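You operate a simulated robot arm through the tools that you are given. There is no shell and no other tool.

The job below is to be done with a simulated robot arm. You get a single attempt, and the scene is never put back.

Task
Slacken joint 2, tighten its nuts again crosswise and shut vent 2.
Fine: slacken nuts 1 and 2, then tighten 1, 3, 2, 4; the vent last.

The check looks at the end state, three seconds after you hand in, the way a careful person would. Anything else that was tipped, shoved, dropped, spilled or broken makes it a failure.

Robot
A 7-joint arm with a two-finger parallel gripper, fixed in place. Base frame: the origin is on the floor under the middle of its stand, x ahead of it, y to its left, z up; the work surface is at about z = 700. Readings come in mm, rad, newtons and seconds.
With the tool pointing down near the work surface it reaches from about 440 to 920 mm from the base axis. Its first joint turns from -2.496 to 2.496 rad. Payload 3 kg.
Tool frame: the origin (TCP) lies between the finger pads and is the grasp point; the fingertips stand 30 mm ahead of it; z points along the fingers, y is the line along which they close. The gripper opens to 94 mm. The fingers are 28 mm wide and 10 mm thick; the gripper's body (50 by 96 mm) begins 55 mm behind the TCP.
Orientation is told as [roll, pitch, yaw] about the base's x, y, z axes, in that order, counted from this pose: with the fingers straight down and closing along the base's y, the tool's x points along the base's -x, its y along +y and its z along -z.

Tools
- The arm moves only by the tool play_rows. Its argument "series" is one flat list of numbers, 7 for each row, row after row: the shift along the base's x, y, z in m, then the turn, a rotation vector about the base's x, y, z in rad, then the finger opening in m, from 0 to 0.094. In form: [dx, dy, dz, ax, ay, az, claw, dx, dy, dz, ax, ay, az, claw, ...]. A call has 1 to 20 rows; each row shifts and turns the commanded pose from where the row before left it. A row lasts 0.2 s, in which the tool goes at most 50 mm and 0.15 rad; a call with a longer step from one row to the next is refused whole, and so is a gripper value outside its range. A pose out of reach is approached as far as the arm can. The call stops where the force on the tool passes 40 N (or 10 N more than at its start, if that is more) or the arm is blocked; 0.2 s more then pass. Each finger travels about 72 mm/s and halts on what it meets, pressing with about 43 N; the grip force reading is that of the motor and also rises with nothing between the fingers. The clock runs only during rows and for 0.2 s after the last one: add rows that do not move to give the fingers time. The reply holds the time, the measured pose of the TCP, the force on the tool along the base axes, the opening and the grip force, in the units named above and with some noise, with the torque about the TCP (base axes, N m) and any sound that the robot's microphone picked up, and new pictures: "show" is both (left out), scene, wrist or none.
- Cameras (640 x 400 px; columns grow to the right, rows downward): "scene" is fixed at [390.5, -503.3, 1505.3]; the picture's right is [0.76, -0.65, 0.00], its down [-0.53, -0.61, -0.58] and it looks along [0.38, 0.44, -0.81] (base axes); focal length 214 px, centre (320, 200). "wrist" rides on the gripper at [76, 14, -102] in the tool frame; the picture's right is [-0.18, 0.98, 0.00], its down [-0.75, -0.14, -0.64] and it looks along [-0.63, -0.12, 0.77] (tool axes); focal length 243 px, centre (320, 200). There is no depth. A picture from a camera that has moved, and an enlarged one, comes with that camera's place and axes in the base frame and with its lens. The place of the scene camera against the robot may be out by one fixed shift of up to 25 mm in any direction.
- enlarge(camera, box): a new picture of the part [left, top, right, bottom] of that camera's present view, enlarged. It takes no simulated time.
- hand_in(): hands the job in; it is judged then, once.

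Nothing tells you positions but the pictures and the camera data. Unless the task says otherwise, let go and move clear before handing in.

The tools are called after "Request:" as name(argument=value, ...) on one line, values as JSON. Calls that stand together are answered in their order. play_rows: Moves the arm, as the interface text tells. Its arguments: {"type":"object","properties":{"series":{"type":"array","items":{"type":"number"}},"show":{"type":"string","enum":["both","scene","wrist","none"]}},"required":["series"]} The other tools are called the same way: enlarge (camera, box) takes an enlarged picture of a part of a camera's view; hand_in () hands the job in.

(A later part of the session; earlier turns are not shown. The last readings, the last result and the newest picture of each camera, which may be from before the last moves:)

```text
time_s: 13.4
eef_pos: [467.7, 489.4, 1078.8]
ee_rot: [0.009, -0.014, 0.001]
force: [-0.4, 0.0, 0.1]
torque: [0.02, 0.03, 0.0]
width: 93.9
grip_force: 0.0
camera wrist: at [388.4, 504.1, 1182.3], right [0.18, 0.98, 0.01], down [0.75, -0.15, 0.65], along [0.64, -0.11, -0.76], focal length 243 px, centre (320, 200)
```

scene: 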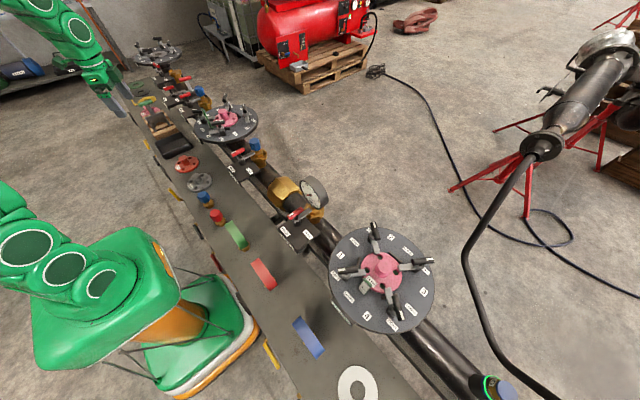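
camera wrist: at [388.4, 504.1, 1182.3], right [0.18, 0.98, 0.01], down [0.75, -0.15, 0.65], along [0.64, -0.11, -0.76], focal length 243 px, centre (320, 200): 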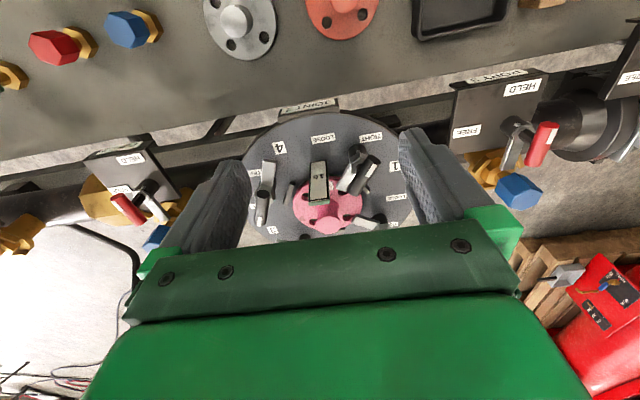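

The hand hides the far nuts; I'll back off in x and raise a bit.

Request:
play_rows(series=[-0.04, -0.005, 0.01, 0, 0, 0, 0.094, -0.04, -0.005, 0.01, 0, 0, 0, 0.094, -0.02, 0, 0.01, 0, 0, 0, 0.094, 0, 0, 0, 0, 0, 0, 0.094], show="wrist")

```text
time_s: 14.4
eef_pos: [367.0, 478.3, 1109.6]
ee_rot: [0.008, -0.012, 0.002]
force: [-0.1, -0.7, -0.3]
torque: [0.03, -0.02, 0.02]
width: 94.0
grip_force: 0.1
camera wrist: at [288.2, 493.5, 1211.6], right [0.18, 0.98, 0.01], down [0.75, -0.15, 0.65], along [0.64, -0.11, -0.76], focal length 243 px, centre (320, 200)
```

wrist: 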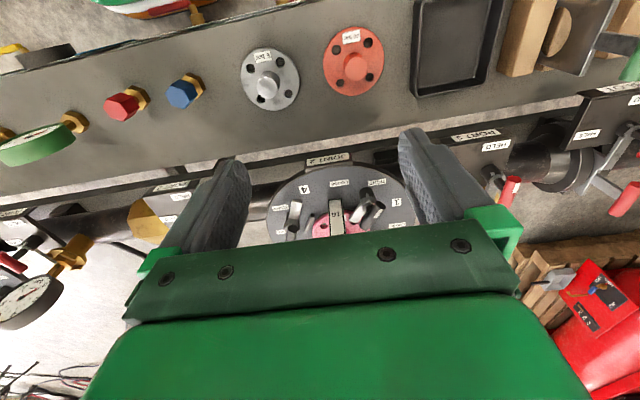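

Moving back was the wrong way (image down is +x); I'll go forward instead.

Request:
play_rows(series=[0.045, 0, 0.01, 0, 0, 0, 0.094, 0.045, 0, 0.01, 0, 0, 0, 0.094, 0.045, 0, 0.01, 0, 0, 0, 0.094, 0.035, 0, 0.01, 0, 0, 0, 0.094, 0, 0, 0, 0, 0, 0, 0.094], show="wrist")

Request:
enlarge(camera="wrist", box=[220, 40, 420, 230])

```text
time_s: 15.6
eef_pos: [538.4, 478.4, 1149.6]
ee_rot: [0.006, -0.01, -0.001]
force: [0.0, 0.2, 0.1]
torque: [-0.02, -0.01, -0.03]
width: 93.9
grip_force: 0.1
camera wrist: at [459.9, 493.8, 1251.8], right [0.18, 0.98, 0.01], down [0.75, -0.15, 0.65], along [0.64, -0.11, -0.76], focal length 243 px, centre (320, 200)
```

wrist: 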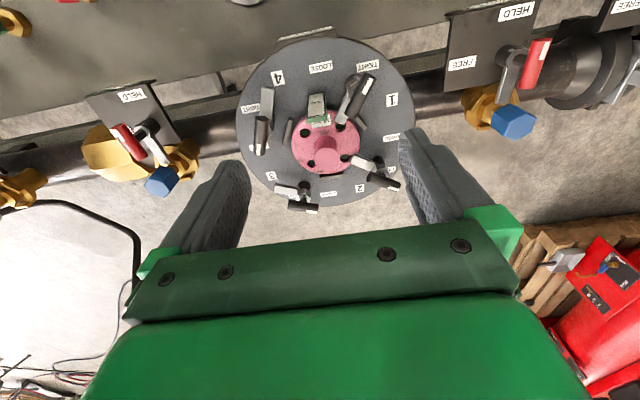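

```text
2.11 times, centred on (320, 135) of wrist
camera zoom: at [459.9, 493.8, 1251.8], right [0.18, 0.98, 0.01], down [0.75, -0.15, 0.65], along [0.64, -0.11, -0.76], focal length 511 px, centre (320, 337)
```

zoom: 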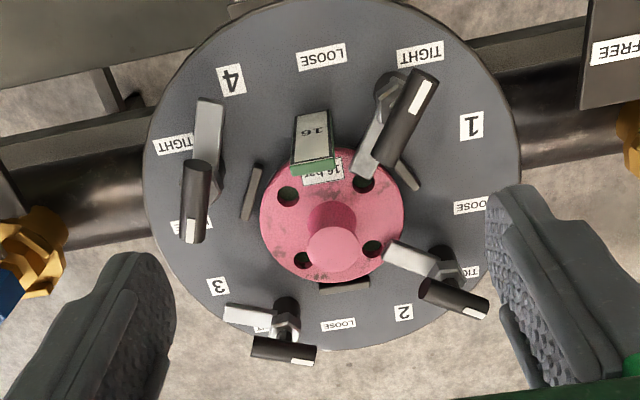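

Joint 2's centre works out near (642, 471), plate top z≈895, with T-bar nuts on a ~95 mm circle: N1 (565,527), N2 (698,548), N3 (719,415), N4 (586,394), bars at z≈957. I'll come closer to nut 1 for a better look at heights.

Request:
play_rows(series=[-0.003, 0.011, -0.033, 0, 0, 0, 0.094, -0.003, 0.011, -0.033, 0, 0, 0, 0.094, -0.003, 0.011, -0.033, 0, 0, 0, 0.094, -0.003, 0.011, -0.03, 0, 0, 0, 0.094, 0, 0, 0, 0, 0, 0, 0.094])

Request:
enlarge(camera="wrist", box=[220, 100, 440, 240])

Request:
enlarge(camera="scene", box=[185, 90, 265, 150])

```text
time_s: 16.8
eef_pos: [526.6, 522.6, 1023.2]
ee_rot: [0.008, -0.013, 0.0]
force: [0.6, 0.2, -0.9]
torque: [-0.06, -0.01, -0.04]
width: 94.0
grip_force: 0.1
camera wrist: at [448.1, 538.0, 1123.3], right [0.18, 0.98, 0.01], down [0.75, -0.15, 0.65], along [0.64, -0.11, -0.76], focal length 243 px, centre (320, 200)
```

scene: 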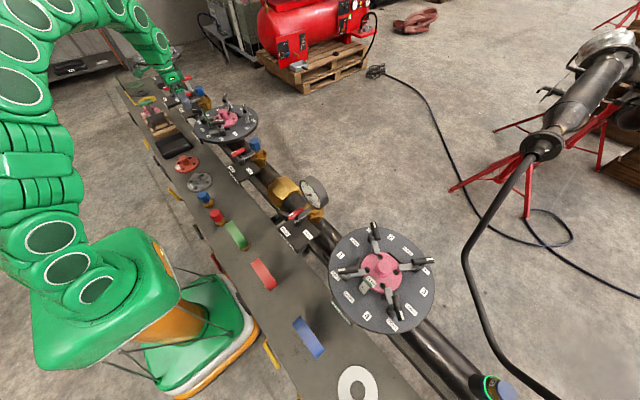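
wrist: 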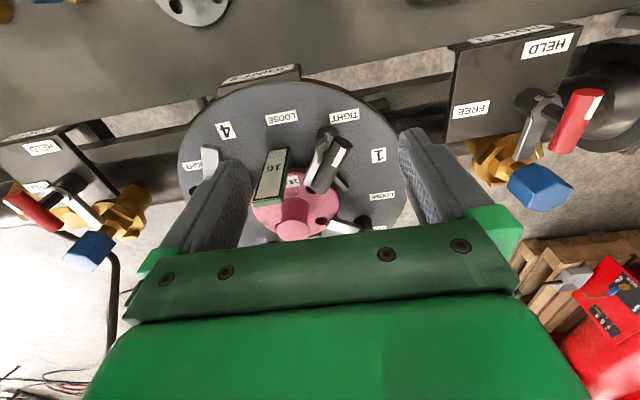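

```text
2.86 times, centred on (330, 170) of wrist
camera zoom: at [448.1, 538.0, 1123.3], right [0.18, 0.98, 0.01], down [0.75, -0.15, 0.65], along [0.64, -0.11, -0.76], focal length 693 px, centre (291, 286)
```

zoom: 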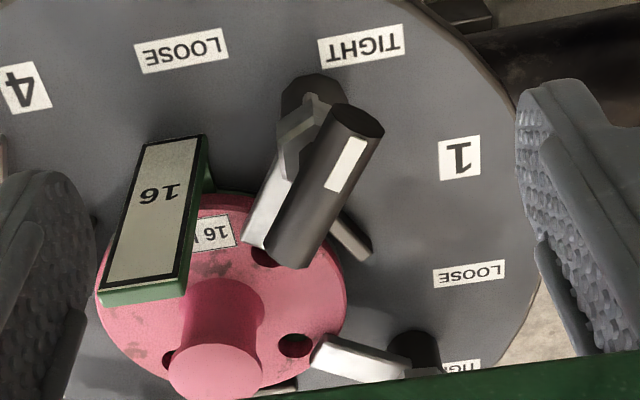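

```text
6.67 times, centred on (225, 120) of scene
camera zoom: at [390.5, -503.3, 1505.3], right [0.76, -0.65, 0.0], down [-0.53, -0.61, -0.58], along [0.38, 0.44, -0.81], focal length 1430 px, centre (953, 733)
```

zoom: 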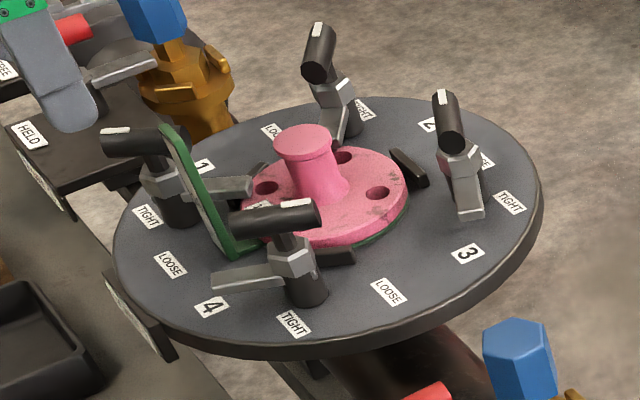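

I now see the standing green tab (top z≈980) close to nut 1, so I must approach with only a small opening. I'll narrow the fingers to 34 mm and shift sideways to triangulate the bar heights better.

Request:
play_rows(series=[0, 0, 0, 0, 0, 0, 0.034, 0, 0, 0, 0, 0, 0, 0.034, 0, 0, 0, 0, 0, 0, 0.034], show="wrist")

Request:
enlarge(camera="wrist", box=[180, 80, 440, 240])

Request:
play_rows(series=[0, -0.045, 0, 0, 0, 0, 0.034, 0, -0.045, 0, 0, 0, 0, 0.034, 0, 0, 0, 0, 0, 0, 0.034], show="wrist")

Request:
enlarge(camera="wrist", box=[180, 80, 440, 240])

```text
time_s: 17.6
eef_pos: [526.6, 523.2, 1020.8]
ee_rot: [0.008, -0.01, 0.002]
force: [-0.1, 0.7, 0.3]
torque: [0.03, -0.02, 0.02]
width: 34.0
grip_force: 0.0
camera wrist: at [448.1, 537.8, 1123.4], right [0.18, 0.98, 0.01], down [0.75, -0.15, 0.65], along [0.64, -0.11, -0.76], focal length 243 px, centre (320, 200)
```

wrist: 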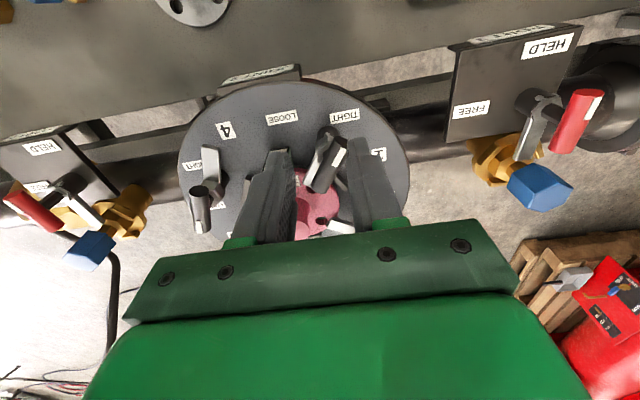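

```text
2.46 times, centred on (310, 160) of wrist
camera zoom: at [448.1, 537.8, 1123.4], right [0.18, 0.98, 0.01], down [0.75, -0.15, 0.65], along [0.64, -0.11, -0.76], focal length 597 px, centre (345, 298)
```

zoom: 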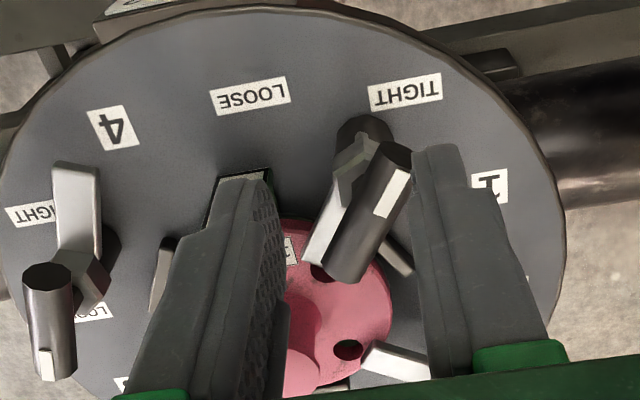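

```text
time_s: 18.4
eef_pos: [525.2, 433.2, 1020.5]
ee_rot: [0.01, -0.012, 0.001]
force: [0.5, 0.2, -0.3]
torque: [-0.01, 0.01, 0.01]
width: 33.9
grip_force: 0.0
camera wrist: at [447.5, 447.2, 1123.5], right [0.18, 0.98, 0.01], down [0.75, -0.15, 0.65], along [0.64, -0.11, -0.76], focal length 243 px, centre (320, 200)
```

wrist: 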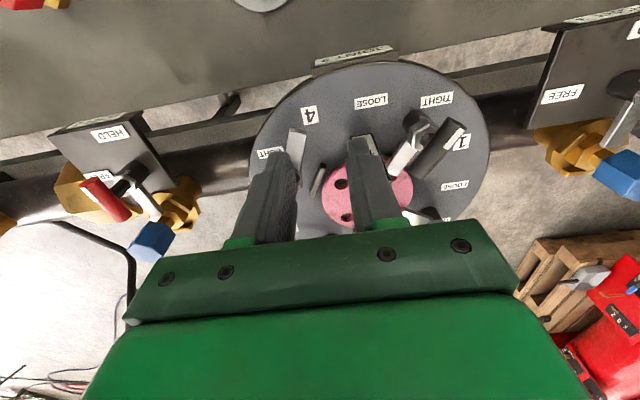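

```text
2.46 times, centred on (310, 160) of wrist
camera zoom: at [447.5, 447.2, 1123.5], right [0.18, 0.98, 0.01], down [0.75, -0.15, 0.65], along [0.64, -0.11, -0.76], focal length 597 px, centre (345, 298)
```

zoom: 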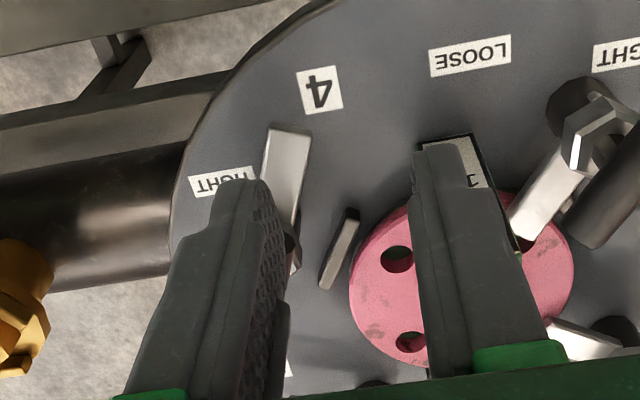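

Request:
enlarge(camera="wrist", box=[370, 90, 490, 220])

Request:
enlarge(camera="wrist", box=[80, 140, 210, 270])

```text
3.08 times, centred on (430, 155) of wrist
camera zoom: at [447.5, 447.2, 1123.5], right [0.18, 0.98, 0.01], down [0.75, -0.15, 0.65], along [0.64, -0.11, -0.76], focal length 746 px, centre (-18, 338)
```

zoom: 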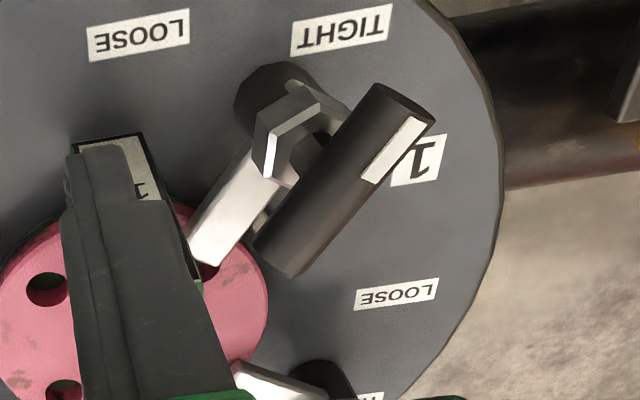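

```text
3.08 times, centred on (145, 205) of wrist
camera zoom: at [447.5, 447.2, 1123.5], right [0.18, 0.98, 0.01], down [0.75, -0.15, 0.65], along [0.64, -0.11, -0.76], focal length 746 px, centre (858, 185)
```

zoom: 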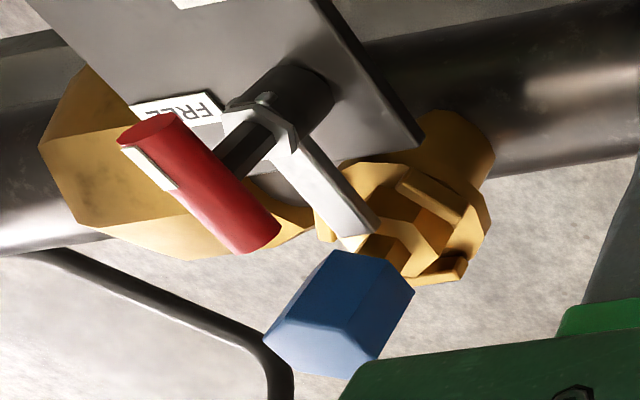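

Refined: bar of nut 1 is centred near (565, 529, z 938) at 145°, plate top z≈881, hub hex top ≈917, tab top ≈971 at (570, 472). I'll go above nut 1 with yaw -0.6.

Request:
play_rows(series=[0.01, 0.024, 0.01, -0.0025, 0.003, -0.148, 0.034, 0.01, 0.024, 0.01, -0.0025, 0.003, -0.148, 0.034, 0.01, 0.024, 0.01, -0.0025, 0.003, -0.148, 0.034, 0.01, 0.024, 0.01, -0.0025, 0.003, -0.148, 0.034, 0, 0, 0, 0, 0, 0, 0.034])

Request:
enlarge(camera="wrist", box=[240, 90, 400, 250])

```text
time_s: 19.6
eef_pos: [566.4, 529.2, 1061.6]
ee_rot: [-0.005, -0.004, -0.594]
force: [-0.2, -0.2, 1.0]
torque: [0.01, -0.01, 0.02]
width: 33.9
grip_force: 0.1
camera wrist: at [510.1, 584.8, 1163.0], right [0.7, 0.71, 0.0], down [0.55, -0.54, 0.65], along [0.46, -0.46, -0.76], focal length 243 px, centre (320, 200)
```

scene: 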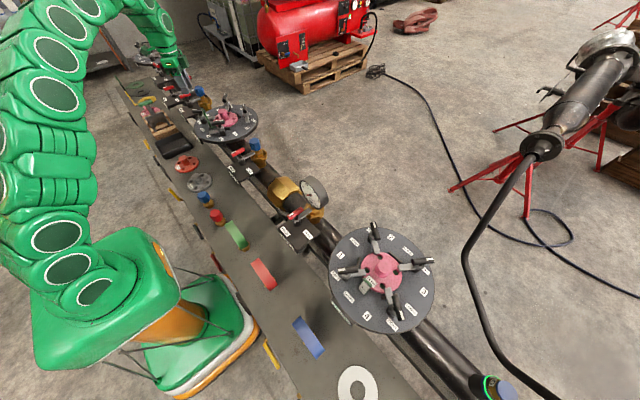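
wrist: 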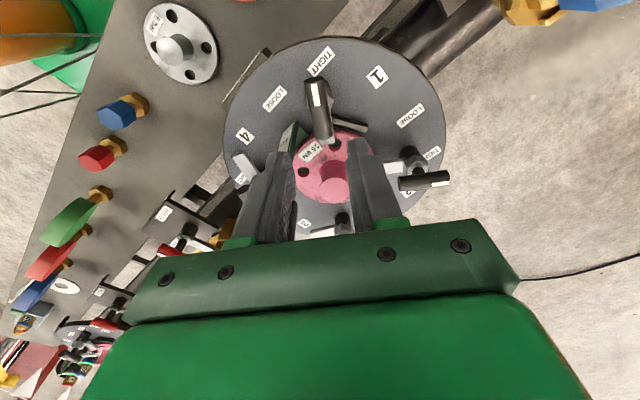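

```text
2.50 times, centred on (320, 170) of wrist
camera zoom: at [510.1, 584.8, 1163.0], right [0.7, 0.71, 0.0], down [0.55, -0.54, 0.65], along [0.46, -0.46, -0.76], focal length 606 px, centre (320, 275)
```

zoom: 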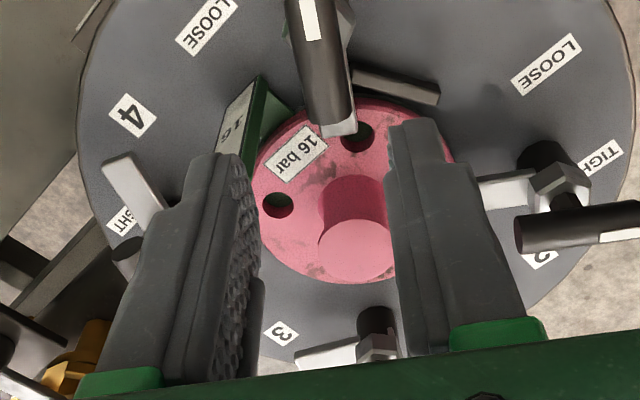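

Alignment is close. I'll zoom on the bar to refine the centre before descending.

Request:
enlarge(camera="wrist", box=[280, 60, 370, 150])

Request:
enlarge(camera="scene", box=[160, 40, 260, 140])

```text
4.44 times, centred on (325, 105) of wrist
camera zoom: at [510.1, 584.8, 1163.0], right [0.7, 0.71, 0.0], down [0.55, -0.54, 0.65], along [0.46, -0.46, -0.76], focal length 1078 px, centre (298, 622)
```

zoom: 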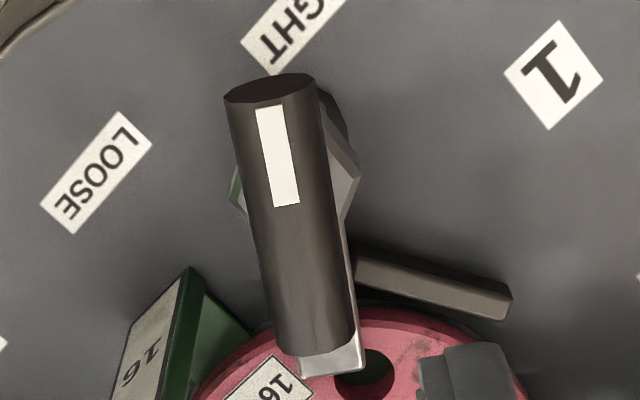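

```text
4.00 times, centred on (210, 90) of scene
camera zoom: at [390.5, -503.3, 1505.3], right [0.76, -0.65, 0.0], down [-0.53, -0.61, -0.58], along [0.38, 0.44, -0.81], focal length 858 px, centre (760, 640)
```

zoom: 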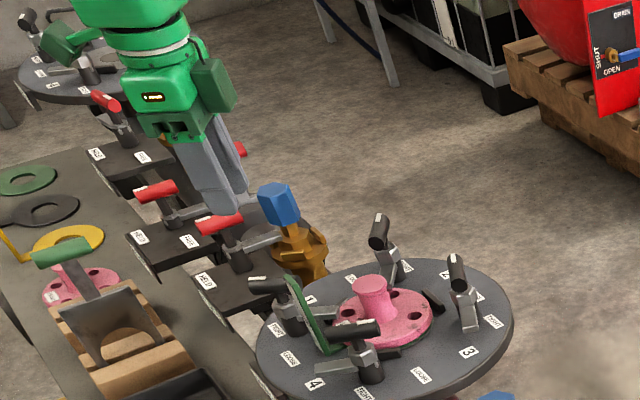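

The bar is aligned within about 2 mm and in yaw, so I'll descend to z≈956 with the fingers straddling it.

Request:
play_rows(series=[0, 0, -0.035, 0.002, 0.001, 0, 0.034, 0, 0, -0.035, 0.002, 0.001, 0, 0.034, 0, 0, -0.02, 0, 0, 0, 0.034, 0, 0, -0.015, 0, 0, 0, 0.034, 0, 0, 0, 0, 0, 0, 0.034])

Request:
enlarge(camera="wrist", box=[240, 90, 400, 250])

Request:
enlarge(camera="scene", box=[180, 70, 270, 150])

```text
time_s: 20.8
eef_pos: [565.6, 529.3, 956.3]
ee_rot: [-0.002, 0.001, -0.592]
force: [0.3, 0.0, -0.7]
torque: [0.02, -0.03, -0.03]
width: 34.2
grip_force: 0.0
camera wrist: at [509.9, 584.2, 1059.7], right [0.7, 0.71, 0.0], down [0.55, -0.54, 0.64], along [0.46, -0.45, -0.77], focal length 243 px, centre (320, 200)
```

scene: 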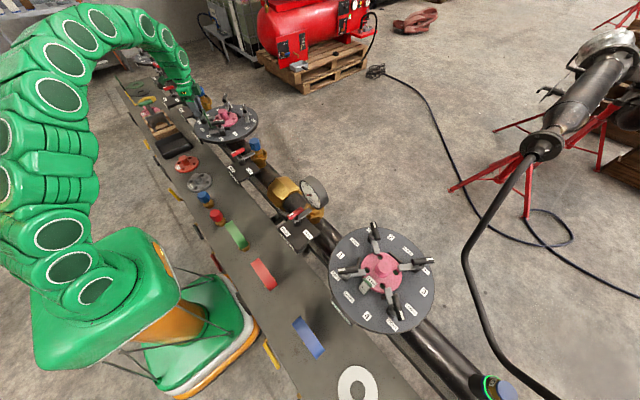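
wrist: 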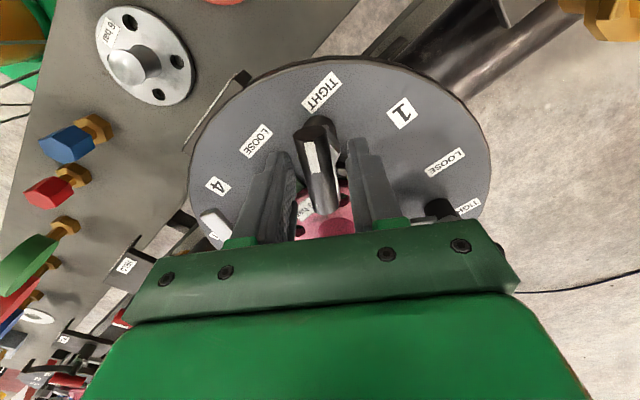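

```text
2.50 times, centred on (320, 170) of wrist
camera zoom: at [509.9, 584.2, 1059.7], right [0.7, 0.71, 0.0], down [0.55, -0.54, 0.64], along [0.46, -0.45, -0.77], focal length 606 px, centre (320, 275)
```

zoom: 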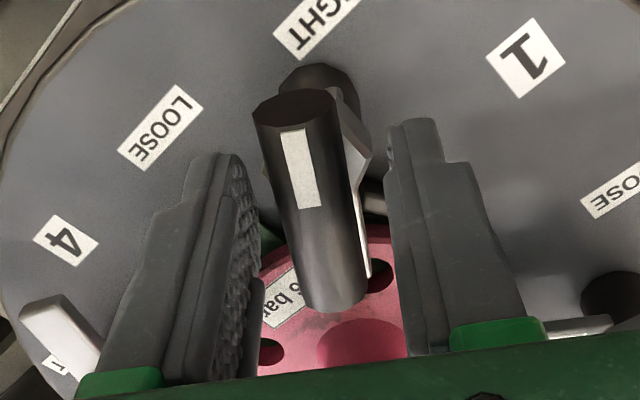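

```text
5.00 times, centred on (225, 110) of scene
camera zoom: at [390.5, -503.3, 1505.3], right [0.76, -0.65, 0.0], down [-0.53, -0.61, -0.58], along [0.38, 0.44, -0.81], focal length 1072 px, centre (795, 650)
```

zoom: 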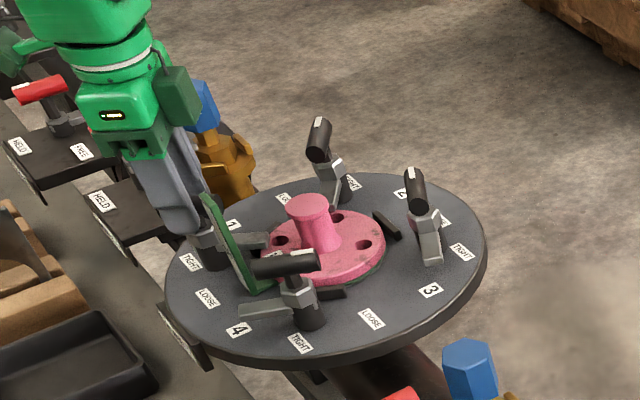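

The bar sits between the fingers. I'll nudge ~2 mm to centre and close on it.

Request:
play_rows(series=[-0.0016, -0.0016, 0, 0, 0, 0, 0.034, 0, 0, 0, 0, 0, 0, 0.01, 0, 0, 0, 0, 0, 0, 0.01, 0, 0, 0, 0, 0, 0, 0.01], show="wrist")

```text
time_s: 21.8
eef_pos: [564.8, 527.4, 957.0]
ee_rot: [-0.001, -0.001, -0.592]
force: [11.9, 14.3, -6.1]
torque: [0.27, -0.26, 0.08]
width: 17.5
grip_force: 44.8
camera wrist: at [508.6, 583.1, 1059.2], right [0.7, 0.71, 0.0], down [0.55, -0.54, 0.64], along [0.46, -0.45, -0.77], focal length 243 px, centre (320, 200)
```

wrist: 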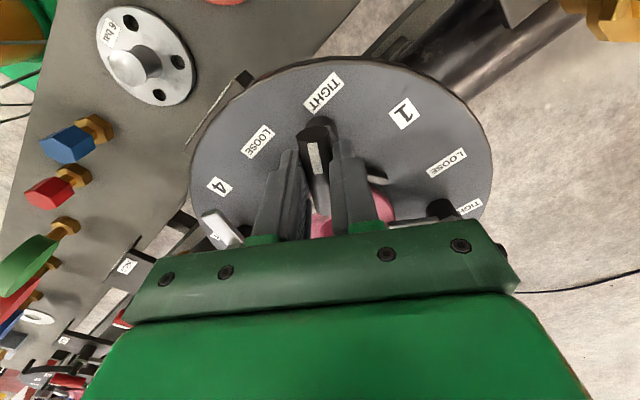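

Gripped at 17.5 mm with ~18 N side load; I'll ease back 1–2 mm to relax it.

Request:
play_rows(series=[0.0012, 0.0012, 0, 0, 0, 0, 0.01, 0, 0, 0, 0, 0, 0, 0.01], show="none")

```text
time_s: 22.4
eef_pos: [565.0, 528.0, 956.7]
ee_rot: [-0.006, -0.001, -0.594]
force: [-13.5, -12.2, 7.1]
torque: [-0.42, 0.01, -0.05]
width: 17.6
grip_force: 45.3
```

Stiffness is about 21 N/mm; I'll centre halfway and begin turning nut 1 counter-clockwise in small steps.

Request:
play_rows(series=[-0.0006, -0.0006, 0, 0, 0, 0, 0.01, 0, 0, 0, 0, 0, 0.1, 0.01, 0, 0, 0, 0, 0, 0.1, 0.01], show="none")

```text
time_s: 23.2
eef_pos: [563.9, 526.1, 956.2]
ee_rot: [-0.002, 0.0, -0.391]
force: [-18.6, -28.1, 12.9]
torque: [-0.54, 0.37, -0.12]
width: 17.6
grip_force: 44.9
```

The nut turns, but a lateral force builds because the TCP is a few mm outward of the nut axis. I'll follow the corresponding arc while turning.

Request:
play_rows(series=[-0.0006, -0.0014, 0, 0, 0, 0, 0.01, -0.0003, -0.00075, 0, 0, 0, 0.1, 0.01, -0.0002, -0.0008, 0, 0, 0, 0.1, 0.01], show="wrist")

```text
time_s: 24.0
eef_pos: [563.2, 526.4, 956.9]
ee_rot: [0.001, -0.002, -0.189]
force: [13.9, 16.5, -2.3]
torque: [0.55, 0.45, 0.08]
width: 17.8
grip_force: 45.1
camera wrist: at [491.1, 555.9, 1059.2], right [0.37, 0.93, 0.0], down [0.71, -0.28, 0.64], along [0.6, -0.23, -0.77], focal length 243 px, centre (320, 200)
```

wrist: 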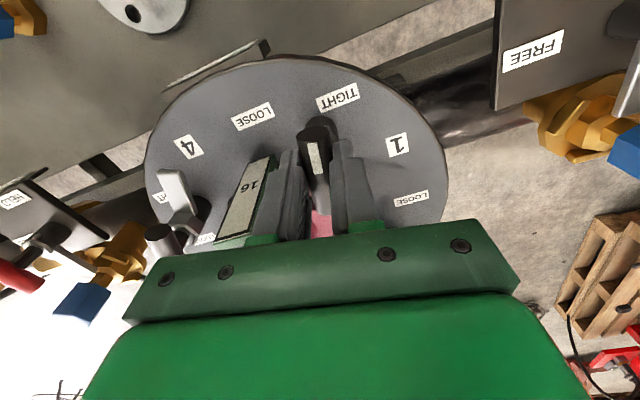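

Good, the nut follows; continue turning with smaller corrections.

Request:
play_rows(series=[0, -0.0002, 0, 0, 0, 0.1, 0.01, 0, -0.0003, 0, 0, 0, 0.1, 0.01, 0, -0.0003, 0, 0, 0, 0.1, 0.01], show="none")

```text
time_s: 24.8
eef_pos: [564.4, 525.9, 956.7]
ee_rot: [0.0, -0.001, 0.064]
force: [8.9, 9.7, -6.1]
torque: [0.18, 0.2, -0.01]
width: 17.7
grip_force: 45.0
stopped in row 3: the force on the tool passed its limit at 41 N (the readings are from after the stop); the commanded pose is now the measured one
```

The limit tripped briefly; I'll continue with smaller steps and watch the forces.

Request:
play_rows(series=[0.0003, 0.0004, 0, 0, 0, 0.05, 0.01, 0, 0, 0, 0, 0, 0.05, 0.01], show="none")

```text
time_s: 25.4
eef_pos: [563.8, 524.1, 956.6]
ee_rot: [0.0, -0.001, 0.164]
force: [2.6, 0.7, -7.2]
torque: [0.13, -0.86, -0.02]
width: 17.5
grip_force: 44.8
```

Request:
play_rows(series=[0.0001, -0.0002, 0, 0, 0, 0.06, 0.01, 0.0001, -0.0002, 0, 0, 0, 0.06, 0.01, 0.0001, -0.0002, 0, 0, 0, 0.06, 0.01], show="wrist")

```text
time_s: 26.2
eef_pos: [564.4, 524.4, 956.9]
ee_rot: [0.001, 0.0, 0.346]
force: [-4.0, -5.0, -7.9]
torque: [-0.11, -0.11, 0.0]
width: 17.8
grip_force: 44.7
camera wrist: at [486.9, 513.7, 1059.2], right [-0.16, 0.99, 0.0], down [0.76, 0.12, 0.64], along [0.63, 0.1, -0.77], focal length 243 px, centre (320, 200)
```

wrist: 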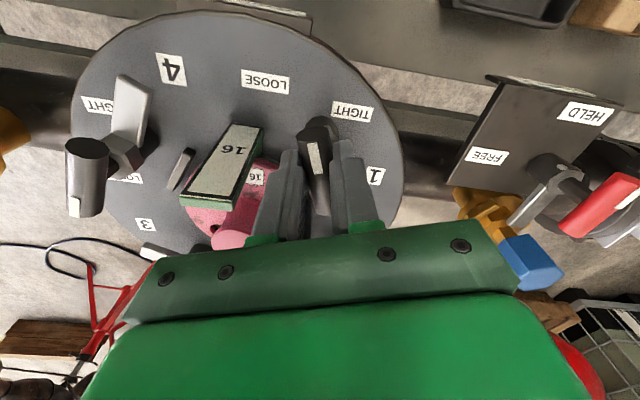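

Nut 1 has turned 54° smoothly. Continue.

Request:
play_rows(series=[0.0001, -0.0002, 0, 0, 0, 0.07, 0.01, 0.0001, -0.0002, 0, 0, 0, 0.07, 0.01, 0.0001, -0.0002, 0, 0, 0, 0.07, 0.01, 0.0001, -0.0001, 0, 0, 0, 0.07, 0.01], show="none")

Request:
play_rows(series=[0.0002, -0.0002, 0, 0, 0, 0.07, 0.01, 0.0002, -0.0002, 0, 0, 0, 0.07, 0.01, 0.0002, -0.0001, 0, 0, 0, 0.07, 0.01], show="wrist")

```text
time_s: 27.2
eef_pos: [565.3, 524.7, 956.4]
ee_rot: [-0.001, -0.002, 0.626]
force: [-6.9, -11.1, -10.5]
torque: [-0.39, 0.36, -0.02]
width: 17.6
grip_force: 45.3
```

```text
time_s: 28.0
eef_pos: [564.0, 524.6, 956.8]
ee_rot: [0.0, 0.0, 0.835]
force: [-6.3, -11.4, -18.9]
torque: [0.18, -0.18, -0.03]
width: 17.7
grip_force: 45.2
camera wrist: at [502.6, 477.8, 1059.3], right [-0.6, 0.8, 0.0], down [0.61, 0.46, 0.64], along [0.51, 0.39, -0.77], focal length 243 px, centre (320, 200)
```

wrist: 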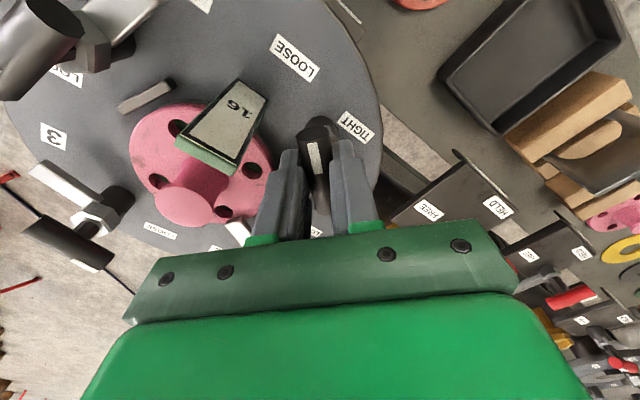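

Continuing the last ~18°, easing the vertical load slightly.

Request:
play_rows(series=[0.0, -0.0002, -0.0005, 0, 0, 0.07, 0.01, 0.0, -0.0002, -0.0003, 0, 0, 0.07, 0.01, 0.0001, -0.0002, 0, 0, 0, 0.06, 0.01], show="none")

```text
time_s: 28.8
eef_pos: [565.1, 523.7, 956.9]
ee_rot: [0.0, -0.004, 1.036]
force: [-7.2, -7.5, -2.5]
torque: [-1.0, 0.65, -0.01]
width: 17.8
grip_force: 44.7
```

Request:
play_rows(series=[0.0, -0.0002, 0, 0, 0, 0.05, 0.01, 0.0, -0.0002, 0, 0, 0, 0.05, 0.01, 0.0, -0.0002, 0, 0, 0, 0.04, 0.01, 0, 0, 0, 0, 0, 0, 0.01], show="both")

Request:
enlarge(camera="scene", box=[180, 70, 270, 150])

Request:
enlarge(camera="wrist", box=[200, 80, 400, 240])

```text
time_s: 29.8
eef_pos: [565.6, 522.7, 956.5]
ee_rot: [-0.001, -0.004, 1.176]
force: [-2.1, 2.1, 4.5]
torque: [0.4, -0.07, -1.13]
width: 17.6
grip_force: 45.6
camera wrist: at [522.4, 459.2, 1059.1], right [-0.84, 0.55, 0.0], down [0.42, 0.64, 0.64], along [0.35, 0.54, -0.76], focal length 243 px, centre (320, 200)
```

scene: 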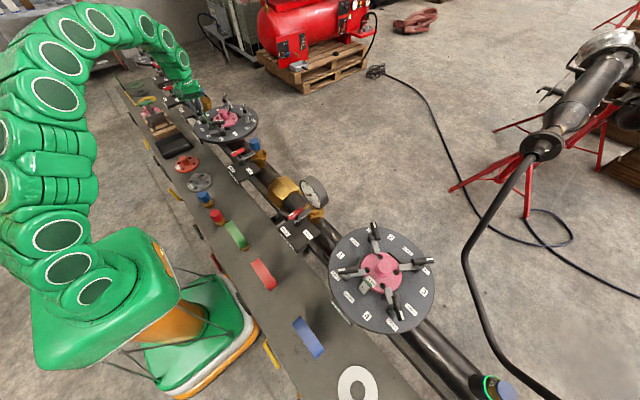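
wrist: 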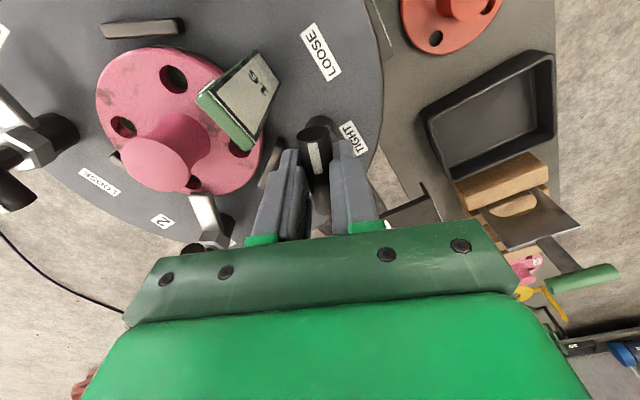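

```text
5.00 times, centred on (225, 110) of scene
camera zoom: at [390.5, -503.3, 1505.3], right [0.76, -0.65, 0.0], down [-0.53, -0.61, -0.58], along [0.38, 0.44, -0.81], focal length 1072 px, centre (795, 650)
```

zoom: 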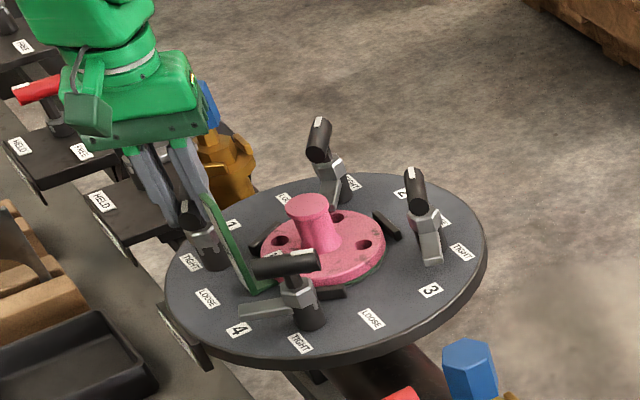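

```text
2.50 times, centred on (300, 160) of wrist
camera zoom: at [522.4, 459.2, 1059.1], right [-0.84, 0.55, 0.0], down [0.42, 0.64, 0.64], along [0.35, 0.54, -0.76], focal length 606 px, centre (370, 300)
```

zoom: 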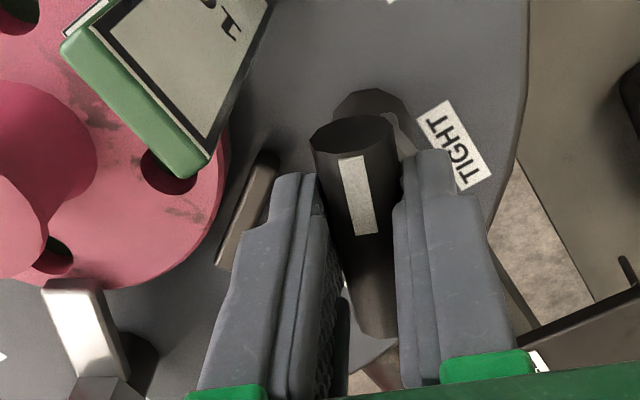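

The torque shows nut 1 has reached its loose stop (~101° of travel). I'll let go and rise.

Request:
play_rows(series=[0, 0, 0, 0, 0, 0, 0.034, 0, 0, 0, 0, 0, 0, 0.034, 0, 0, 0.03, 0, 0, 0, 0.034, 0, 0, 0.04, 0, 0, 0, 0.034, 0, 0, 0.035, 0, 0, 0, 0.034, 0, 0, 0, 0, 0, 0, 0.034])

Request:
enlarge(camera="scene", box=[180, 70, 270, 150])

Request:
enlarge(camera="wrist", box=[120, 40, 380, 240])

```text
time_s: 31.2
eef_pos: [565.6, 521.4, 1061.8]
ee_rot: [-0.001, -0.002, 1.174]
force: [0.4, 0.7, -0.1]
torque: [0.03, 0.01, 0.02]
width: 33.8
grip_force: 0.0
camera wrist: at [522.4, 458.7, 1164.3], right [-0.84, 0.55, 0.0], down [0.42, 0.64, 0.64], along [0.35, 0.54, -0.77], focal length 243 px, centre (320, 200)
```

scene: 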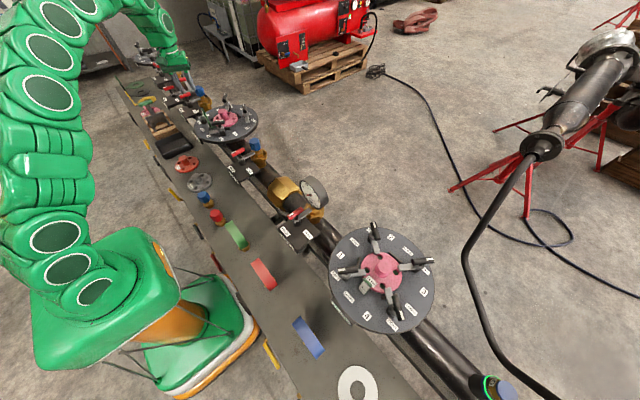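
wrist: 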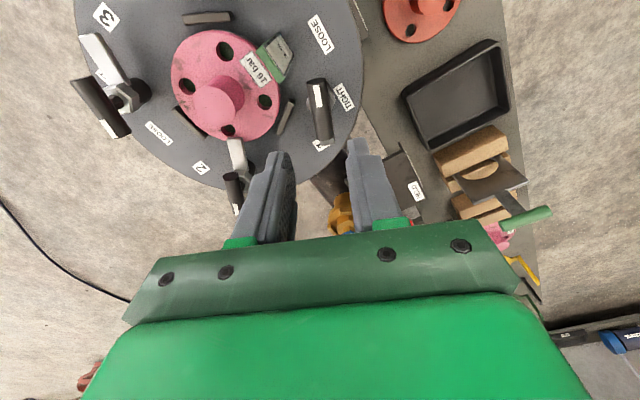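

```text
5.00 times, centred on (225, 110) of scene
camera zoom: at [390.5, -503.3, 1505.3], right [0.76, -0.65, 0.0], down [-0.53, -0.61, -0.58], along [0.38, 0.44, -0.81], focal length 1072 px, centre (795, 650)
```

zoom: 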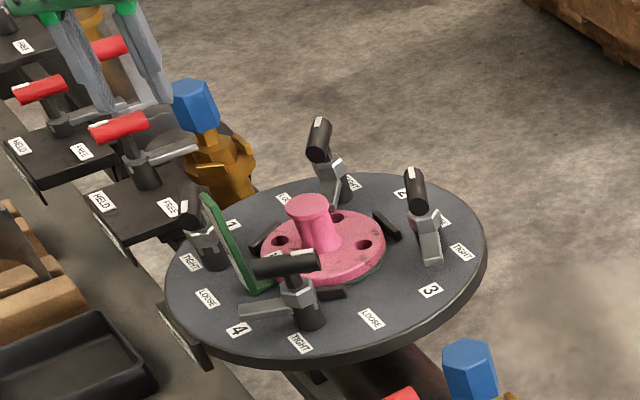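

```text
2.00 times, centred on (250, 140) of wrist
camera zoom: at [522.4, 458.7, 1164.3], right [-0.84, 0.55, 0.0], down [0.42, 0.64, 0.64], along [0.35, 0.54, -0.77], focal length 485 px, centre (460, 320)
```

zoom: 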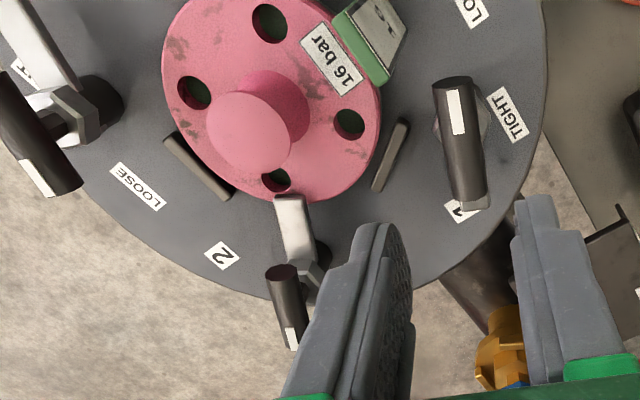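

Nut 1 now points at LOOSE. Next is nut 2 near (706, 554); I'll move above it with yaw ≈0.97.

Request:
play_rows(series=[0.035, 0.008, 0, 0, 0, -0.051, 0.034, 0.035, 0.008, 0, 0, 0, -0.051, 0.034, 0.035, 0.008, 0, 0, 0, -0.051, 0.034, 0.0345, 0.0075, 0, 0, 0, -0.051, 0.034, 0, 0, 0, 0, 0, 0, 0.034])

Request:
enlarge(camera="wrist", box=[260, 60, 380, 180])

```text
time_s: 32.4
eef_pos: [675.6, 532.2, 1032.1]
ee_rot: [0.0, -0.001, 0.973]
force: [-0.1, 0.2, 0.9]
torque: [-0.01, -0.02, 0.01]
width: 34.1
grip_force: 0.1
out of reach, approached as far as the arm can: row 3, 4
camera wrist: at [619.3, 478.1, 1134.3], right [-0.71, 0.71, 0.0], down [0.54, 0.54, 0.64], along [0.45, 0.45, -0.77], focal length 243 px, centre (320, 200)
```

scene: 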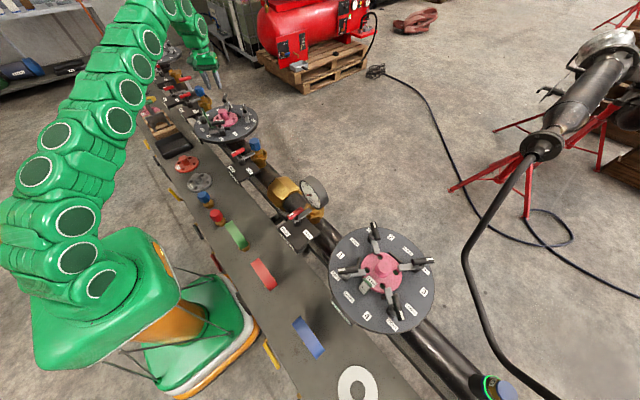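
wrist: 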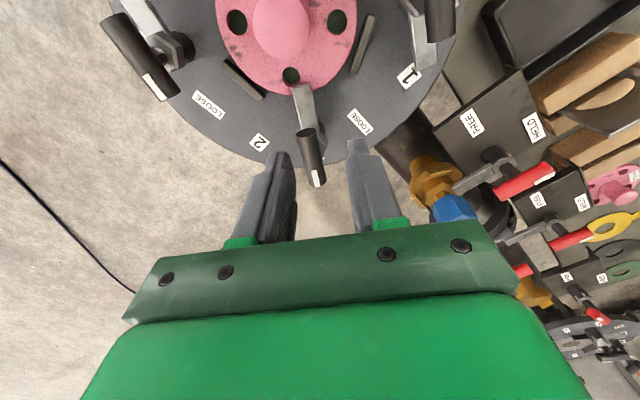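

```text
3.33 times, centred on (320, 120) of wrist
camera zoom: at [619.3, 478.1, 1134.3], right [-0.71, 0.71, 0.0], down [0.54, 0.54, 0.64], along [0.45, 0.45, -0.77], focal length 809 px, centre (320, 467)
```

zoom: 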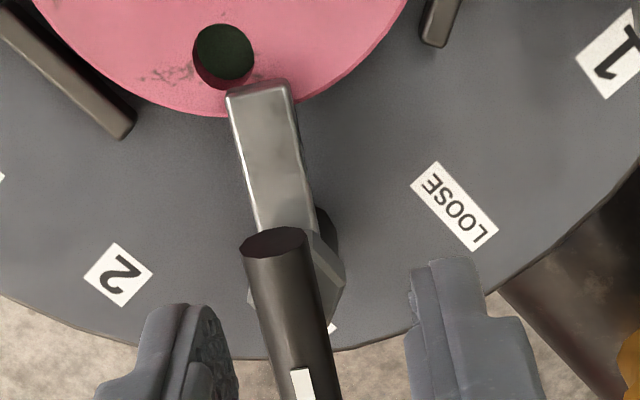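

Nut 2 is just beyond vertical-tool reach at this height; tilting the fingers outward by 0.2 rad should reach it. I'll lower and tilt.

Request:
play_rows(series=[-0.001, -0.001, -0.02, 0.0616, -0.0788, 0, 0.034, -0.001, -0.001, -0.02, 0.0616, -0.0788, 0, 0.034, 0, 0, -0.005, 0, 0, 0, 0.034, 0, 0, 0, 0, 0, 0, 0.034])

Request:
enlarge(camera="wrist", box=[240, 80, 400, 240])

```text
time_s: 33.4
eef_pos: [673.1, 530.9, 987.2]
ee_rot: [-0.062, -0.193, 0.976]
force: [-0.1, 0.9, 0.7]
torque: [0.03, 0.0, -0.02]
width: 34.0
grip_force: 0.1
camera wrist: at [602.6, 464.6, 1071.6], right [-0.7, 0.71, -0.02], down [0.43, 0.45, 0.78], along [0.56, 0.54, -0.62], focal length 243 px, centre (320, 200)
```

scene: 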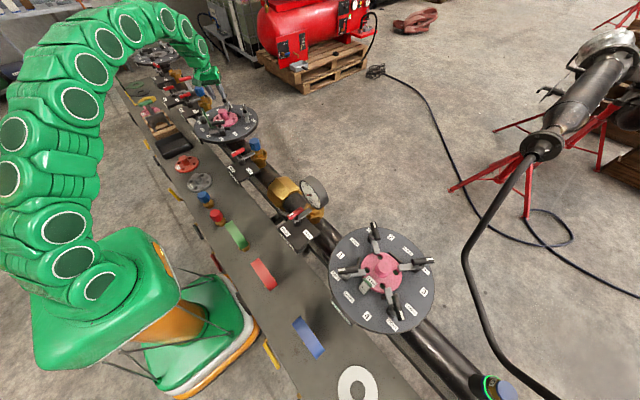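
wrist: 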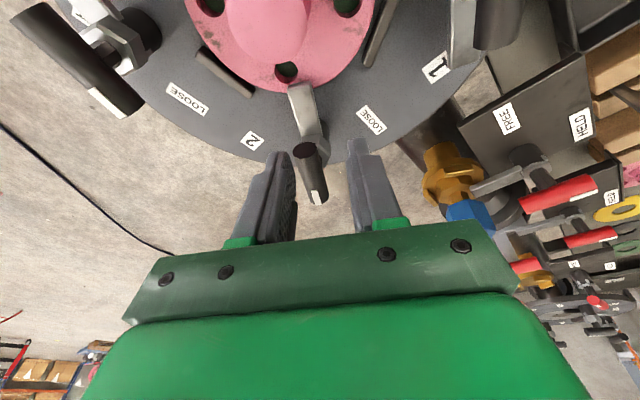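

```text
2.50 times, centred on (320, 160) of wrist
camera zoom: at [602.6, 464.6, 1071.6], right [-0.7, 0.71, -0.02], down [0.43, 0.45, 0.78], along [0.56, 0.54, -0.62], focal length 606 px, centre (320, 300)
```

zoom: 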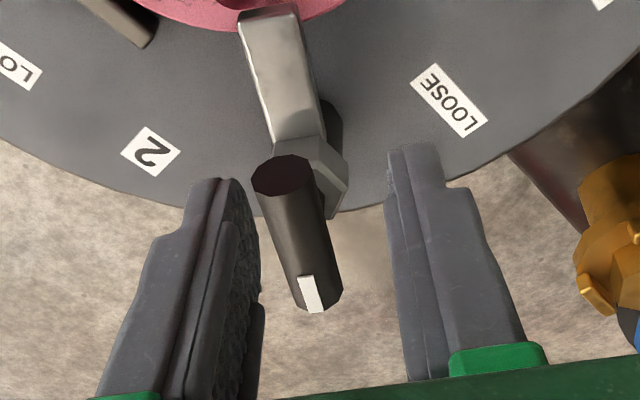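

From this view nut 2's bar centre is at about (705, 555, 938). I'll move horizontally over it first, staying above the bar.

Request:
play_rows(series=[0.01, 0.0075, 0.004, 0, 0, 0, 0.034, 0.01, 0.0075, 0, 0, 0, 0, 0.034, 0.0092, 0.007, 0, 0, 0, 0, 0.034, 0, 0, 0, 0, 0, 0, 0.034], show="wrist")

Request:
enlarge(camera="wrist", box=[240, 80, 400, 240])

```text
time_s: 34.4
eef_pos: [701.7, 552.8, 990.4]
ee_rot: [-0.062, -0.191, 0.975]
force: [0.8, 0.3, 0.0]
torque: [0.01, 0.03, -0.01]
width: 34.1
grip_force: 0.1
camera wrist: at [631.8, 487.0, 1075.7], right [-0.7, 0.71, -0.02], down [0.43, 0.45, 0.78], along [0.56, 0.54, -0.62], focal length 243 px, centre (320, 200)
```

wrist: 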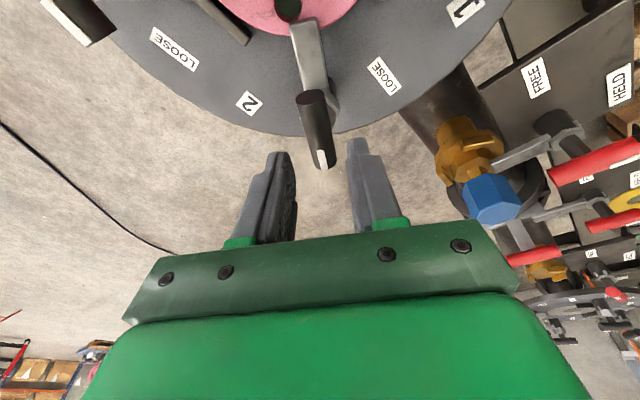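

```text
2.50 times, centred on (320, 160) of wrist
camera zoom: at [631.8, 487.0, 1075.7], right [-0.7, 0.71, -0.02], down [0.43, 0.45, 0.78], along [0.56, 0.54, -0.62], focal length 606 px, centre (320, 300)
```

zoom: 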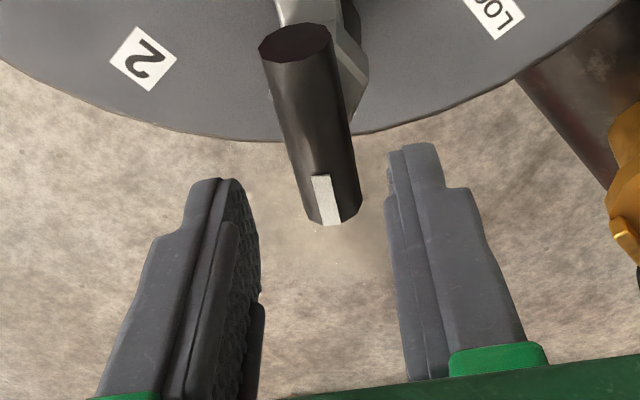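

Position is good. Descending ~36 mm onto nut 2's bar.

Request:
play_rows(series=[0.0002, -0.0003, -0.018, 0, 0, 0, 0.034, 0, 0, -0.0175, 0, 0, 0, 0.034, 0, 0, 0, 0, 0, 0, 0.034], show="wrist")

Request:
enlarge(camera="wrist", box=[240, 80, 400, 240])

Request:
enlarge(camera="scene", box=[190, 60, 270, 140])

```text
time_s: 35.2
eef_pos: [702.4, 552.5, 955.0]
ee_rot: [-0.062, -0.191, 0.976]
force: [-0.4, -0.9, -0.7]
torque: [0.01, 0.01, -0.02]
width: 34.2
grip_force: 0.0
camera wrist: at [632.2, 486.3, 1040.0], right [-0.7, 0.71, -0.02], down [0.43, 0.45, 0.78], along [0.56, 0.54, -0.62], focal length 243 px, centre (320, 200)
```

wrist: 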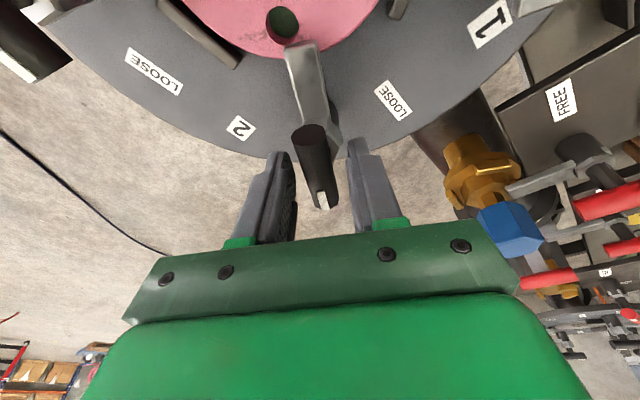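

```text
2.50 times, centred on (320, 160) of wrist
camera zoom: at [632.2, 486.3, 1040.0], right [-0.7, 0.71, -0.02], down [0.43, 0.45, 0.78], along [0.56, 0.54, -0.62], focal length 606 px, centre (320, 300)
```

zoom: 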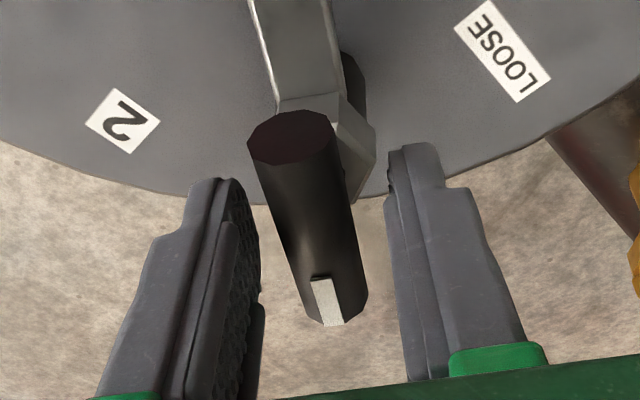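

```text
5.00 times, centred on (230, 100) of scene
camera zoom: at [390.5, -503.3, 1505.3], right [0.76, -0.65, 0.0], down [-0.53, -0.61, -0.58], along [0.38, 0.44, -0.81], focal length 1072 px, centre (770, 700)
```

zoom: 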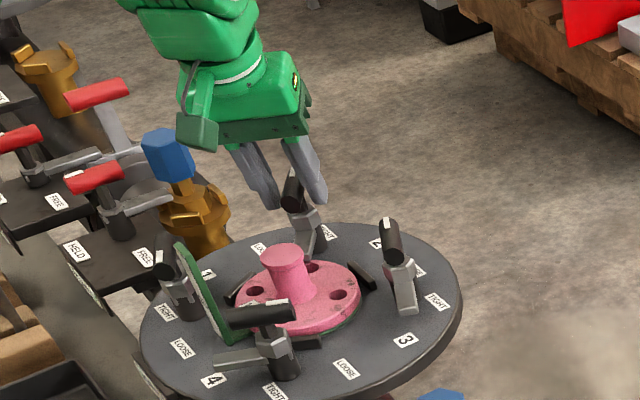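

Slightly off-centre; I'll shift ~1.2 mm and close.

Request:
play_rows(series=[0.001, -0.0007, 0, 0, 0, 0, 0.034, 0, 0, 0, 0, 0, 0, 0.01, 0, 0, 0, 0, 0, 0, 0.01, 0, 0, 0, 0, 0, 0, 0.01], show="none")

```text
time_s: 36.2
eef_pos: [703.2, 551.0, 956.1]
ee_rot: [-0.062, -0.191, 0.975]
force: [-3.5, -1.0, -2.3]
torque: [0.18, -0.06, 0.63]
width: 17.8
grip_force: 44.9
```

Well-centred. Now turning nut 2 counter-clockwise about the tilted tool axis.

Request:
play_rows(series=[0, 0, 0, -0.0109, -0.0085, 0.0686, 0.01, 0, 0, 0, -0.0109, -0.0085, 0.0686, 0.01, 0, 0, 0, -0.0109, -0.0085, 0.0686, 0.01], show="none")

```text
time_s: 37.0
eef_pos: [703.6, 550.2, 954.9]
ee_rot: [-0.099, -0.173, 1.191]
force: [-8.3, -8.3, -8.3]
torque: [0.57, -0.06, -0.02]
width: 18.1
grip_force: 44.6
```

Request:
play_rows(series=[0, -0.0002, -0.0002, -0.0109, -0.0085, 0.0686, 0.01, 0, -0.0002, 0, -0.0109, -0.0085, 0.0686, 0.01, 0, 0, 0, -0.0109, -0.0085, 0.0686, 0.01, 0, 0, 0, -0.0109, -0.0085, 0.0686, 0.01], show="none")

```text
time_s: 38.0
eef_pos: [703.9, 552.7, 956.1]
ee_rot: [-0.144, -0.144, 1.472]
force: [-5.8, 5.0, -5.9]
torque: [1.41, -0.06, 0.01]
width: 17.6
grip_force: 45.7
```

Request:
play_rows(series=[0, 0, 0, -0.0109, -0.0085, 0.0686, 0.01, 0, 0, 0, -0.0109, -0.0085, 0.0686, 0.01, 0, 0, 0, -0.0109, -0.0085, 0.0686, 0.01, 0, 0, 0, -0.0109, -0.0085, 0.0686, 0.01], show="wrist")

```text
time_s: 39.0
eef_pos: [703.3, 551.6, 956.1]
ee_rot: [-0.177, -0.098, 1.752]
force: [-12.8, -0.4, 0.8]
torque: [0.59, 0.36, 0.02]
width: 18.0
grip_force: 44.9
camera wrist: at [686.3, 462.7, 1046.5], right [-0.99, 0.02, -0.15], down [-0.1, 0.68, 0.73], along [0.12, 0.73, -0.67], focal length 243 px, centre (320, 200)
```

wrist: 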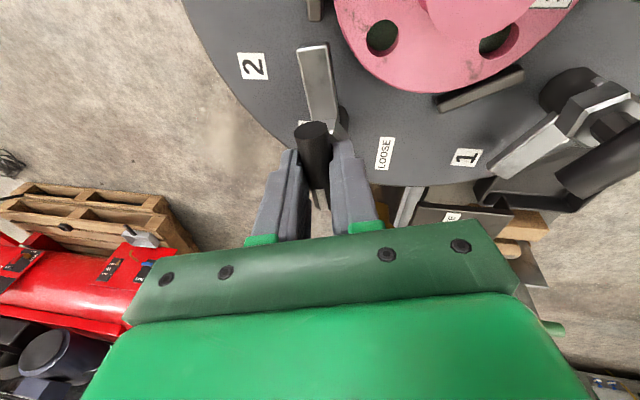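

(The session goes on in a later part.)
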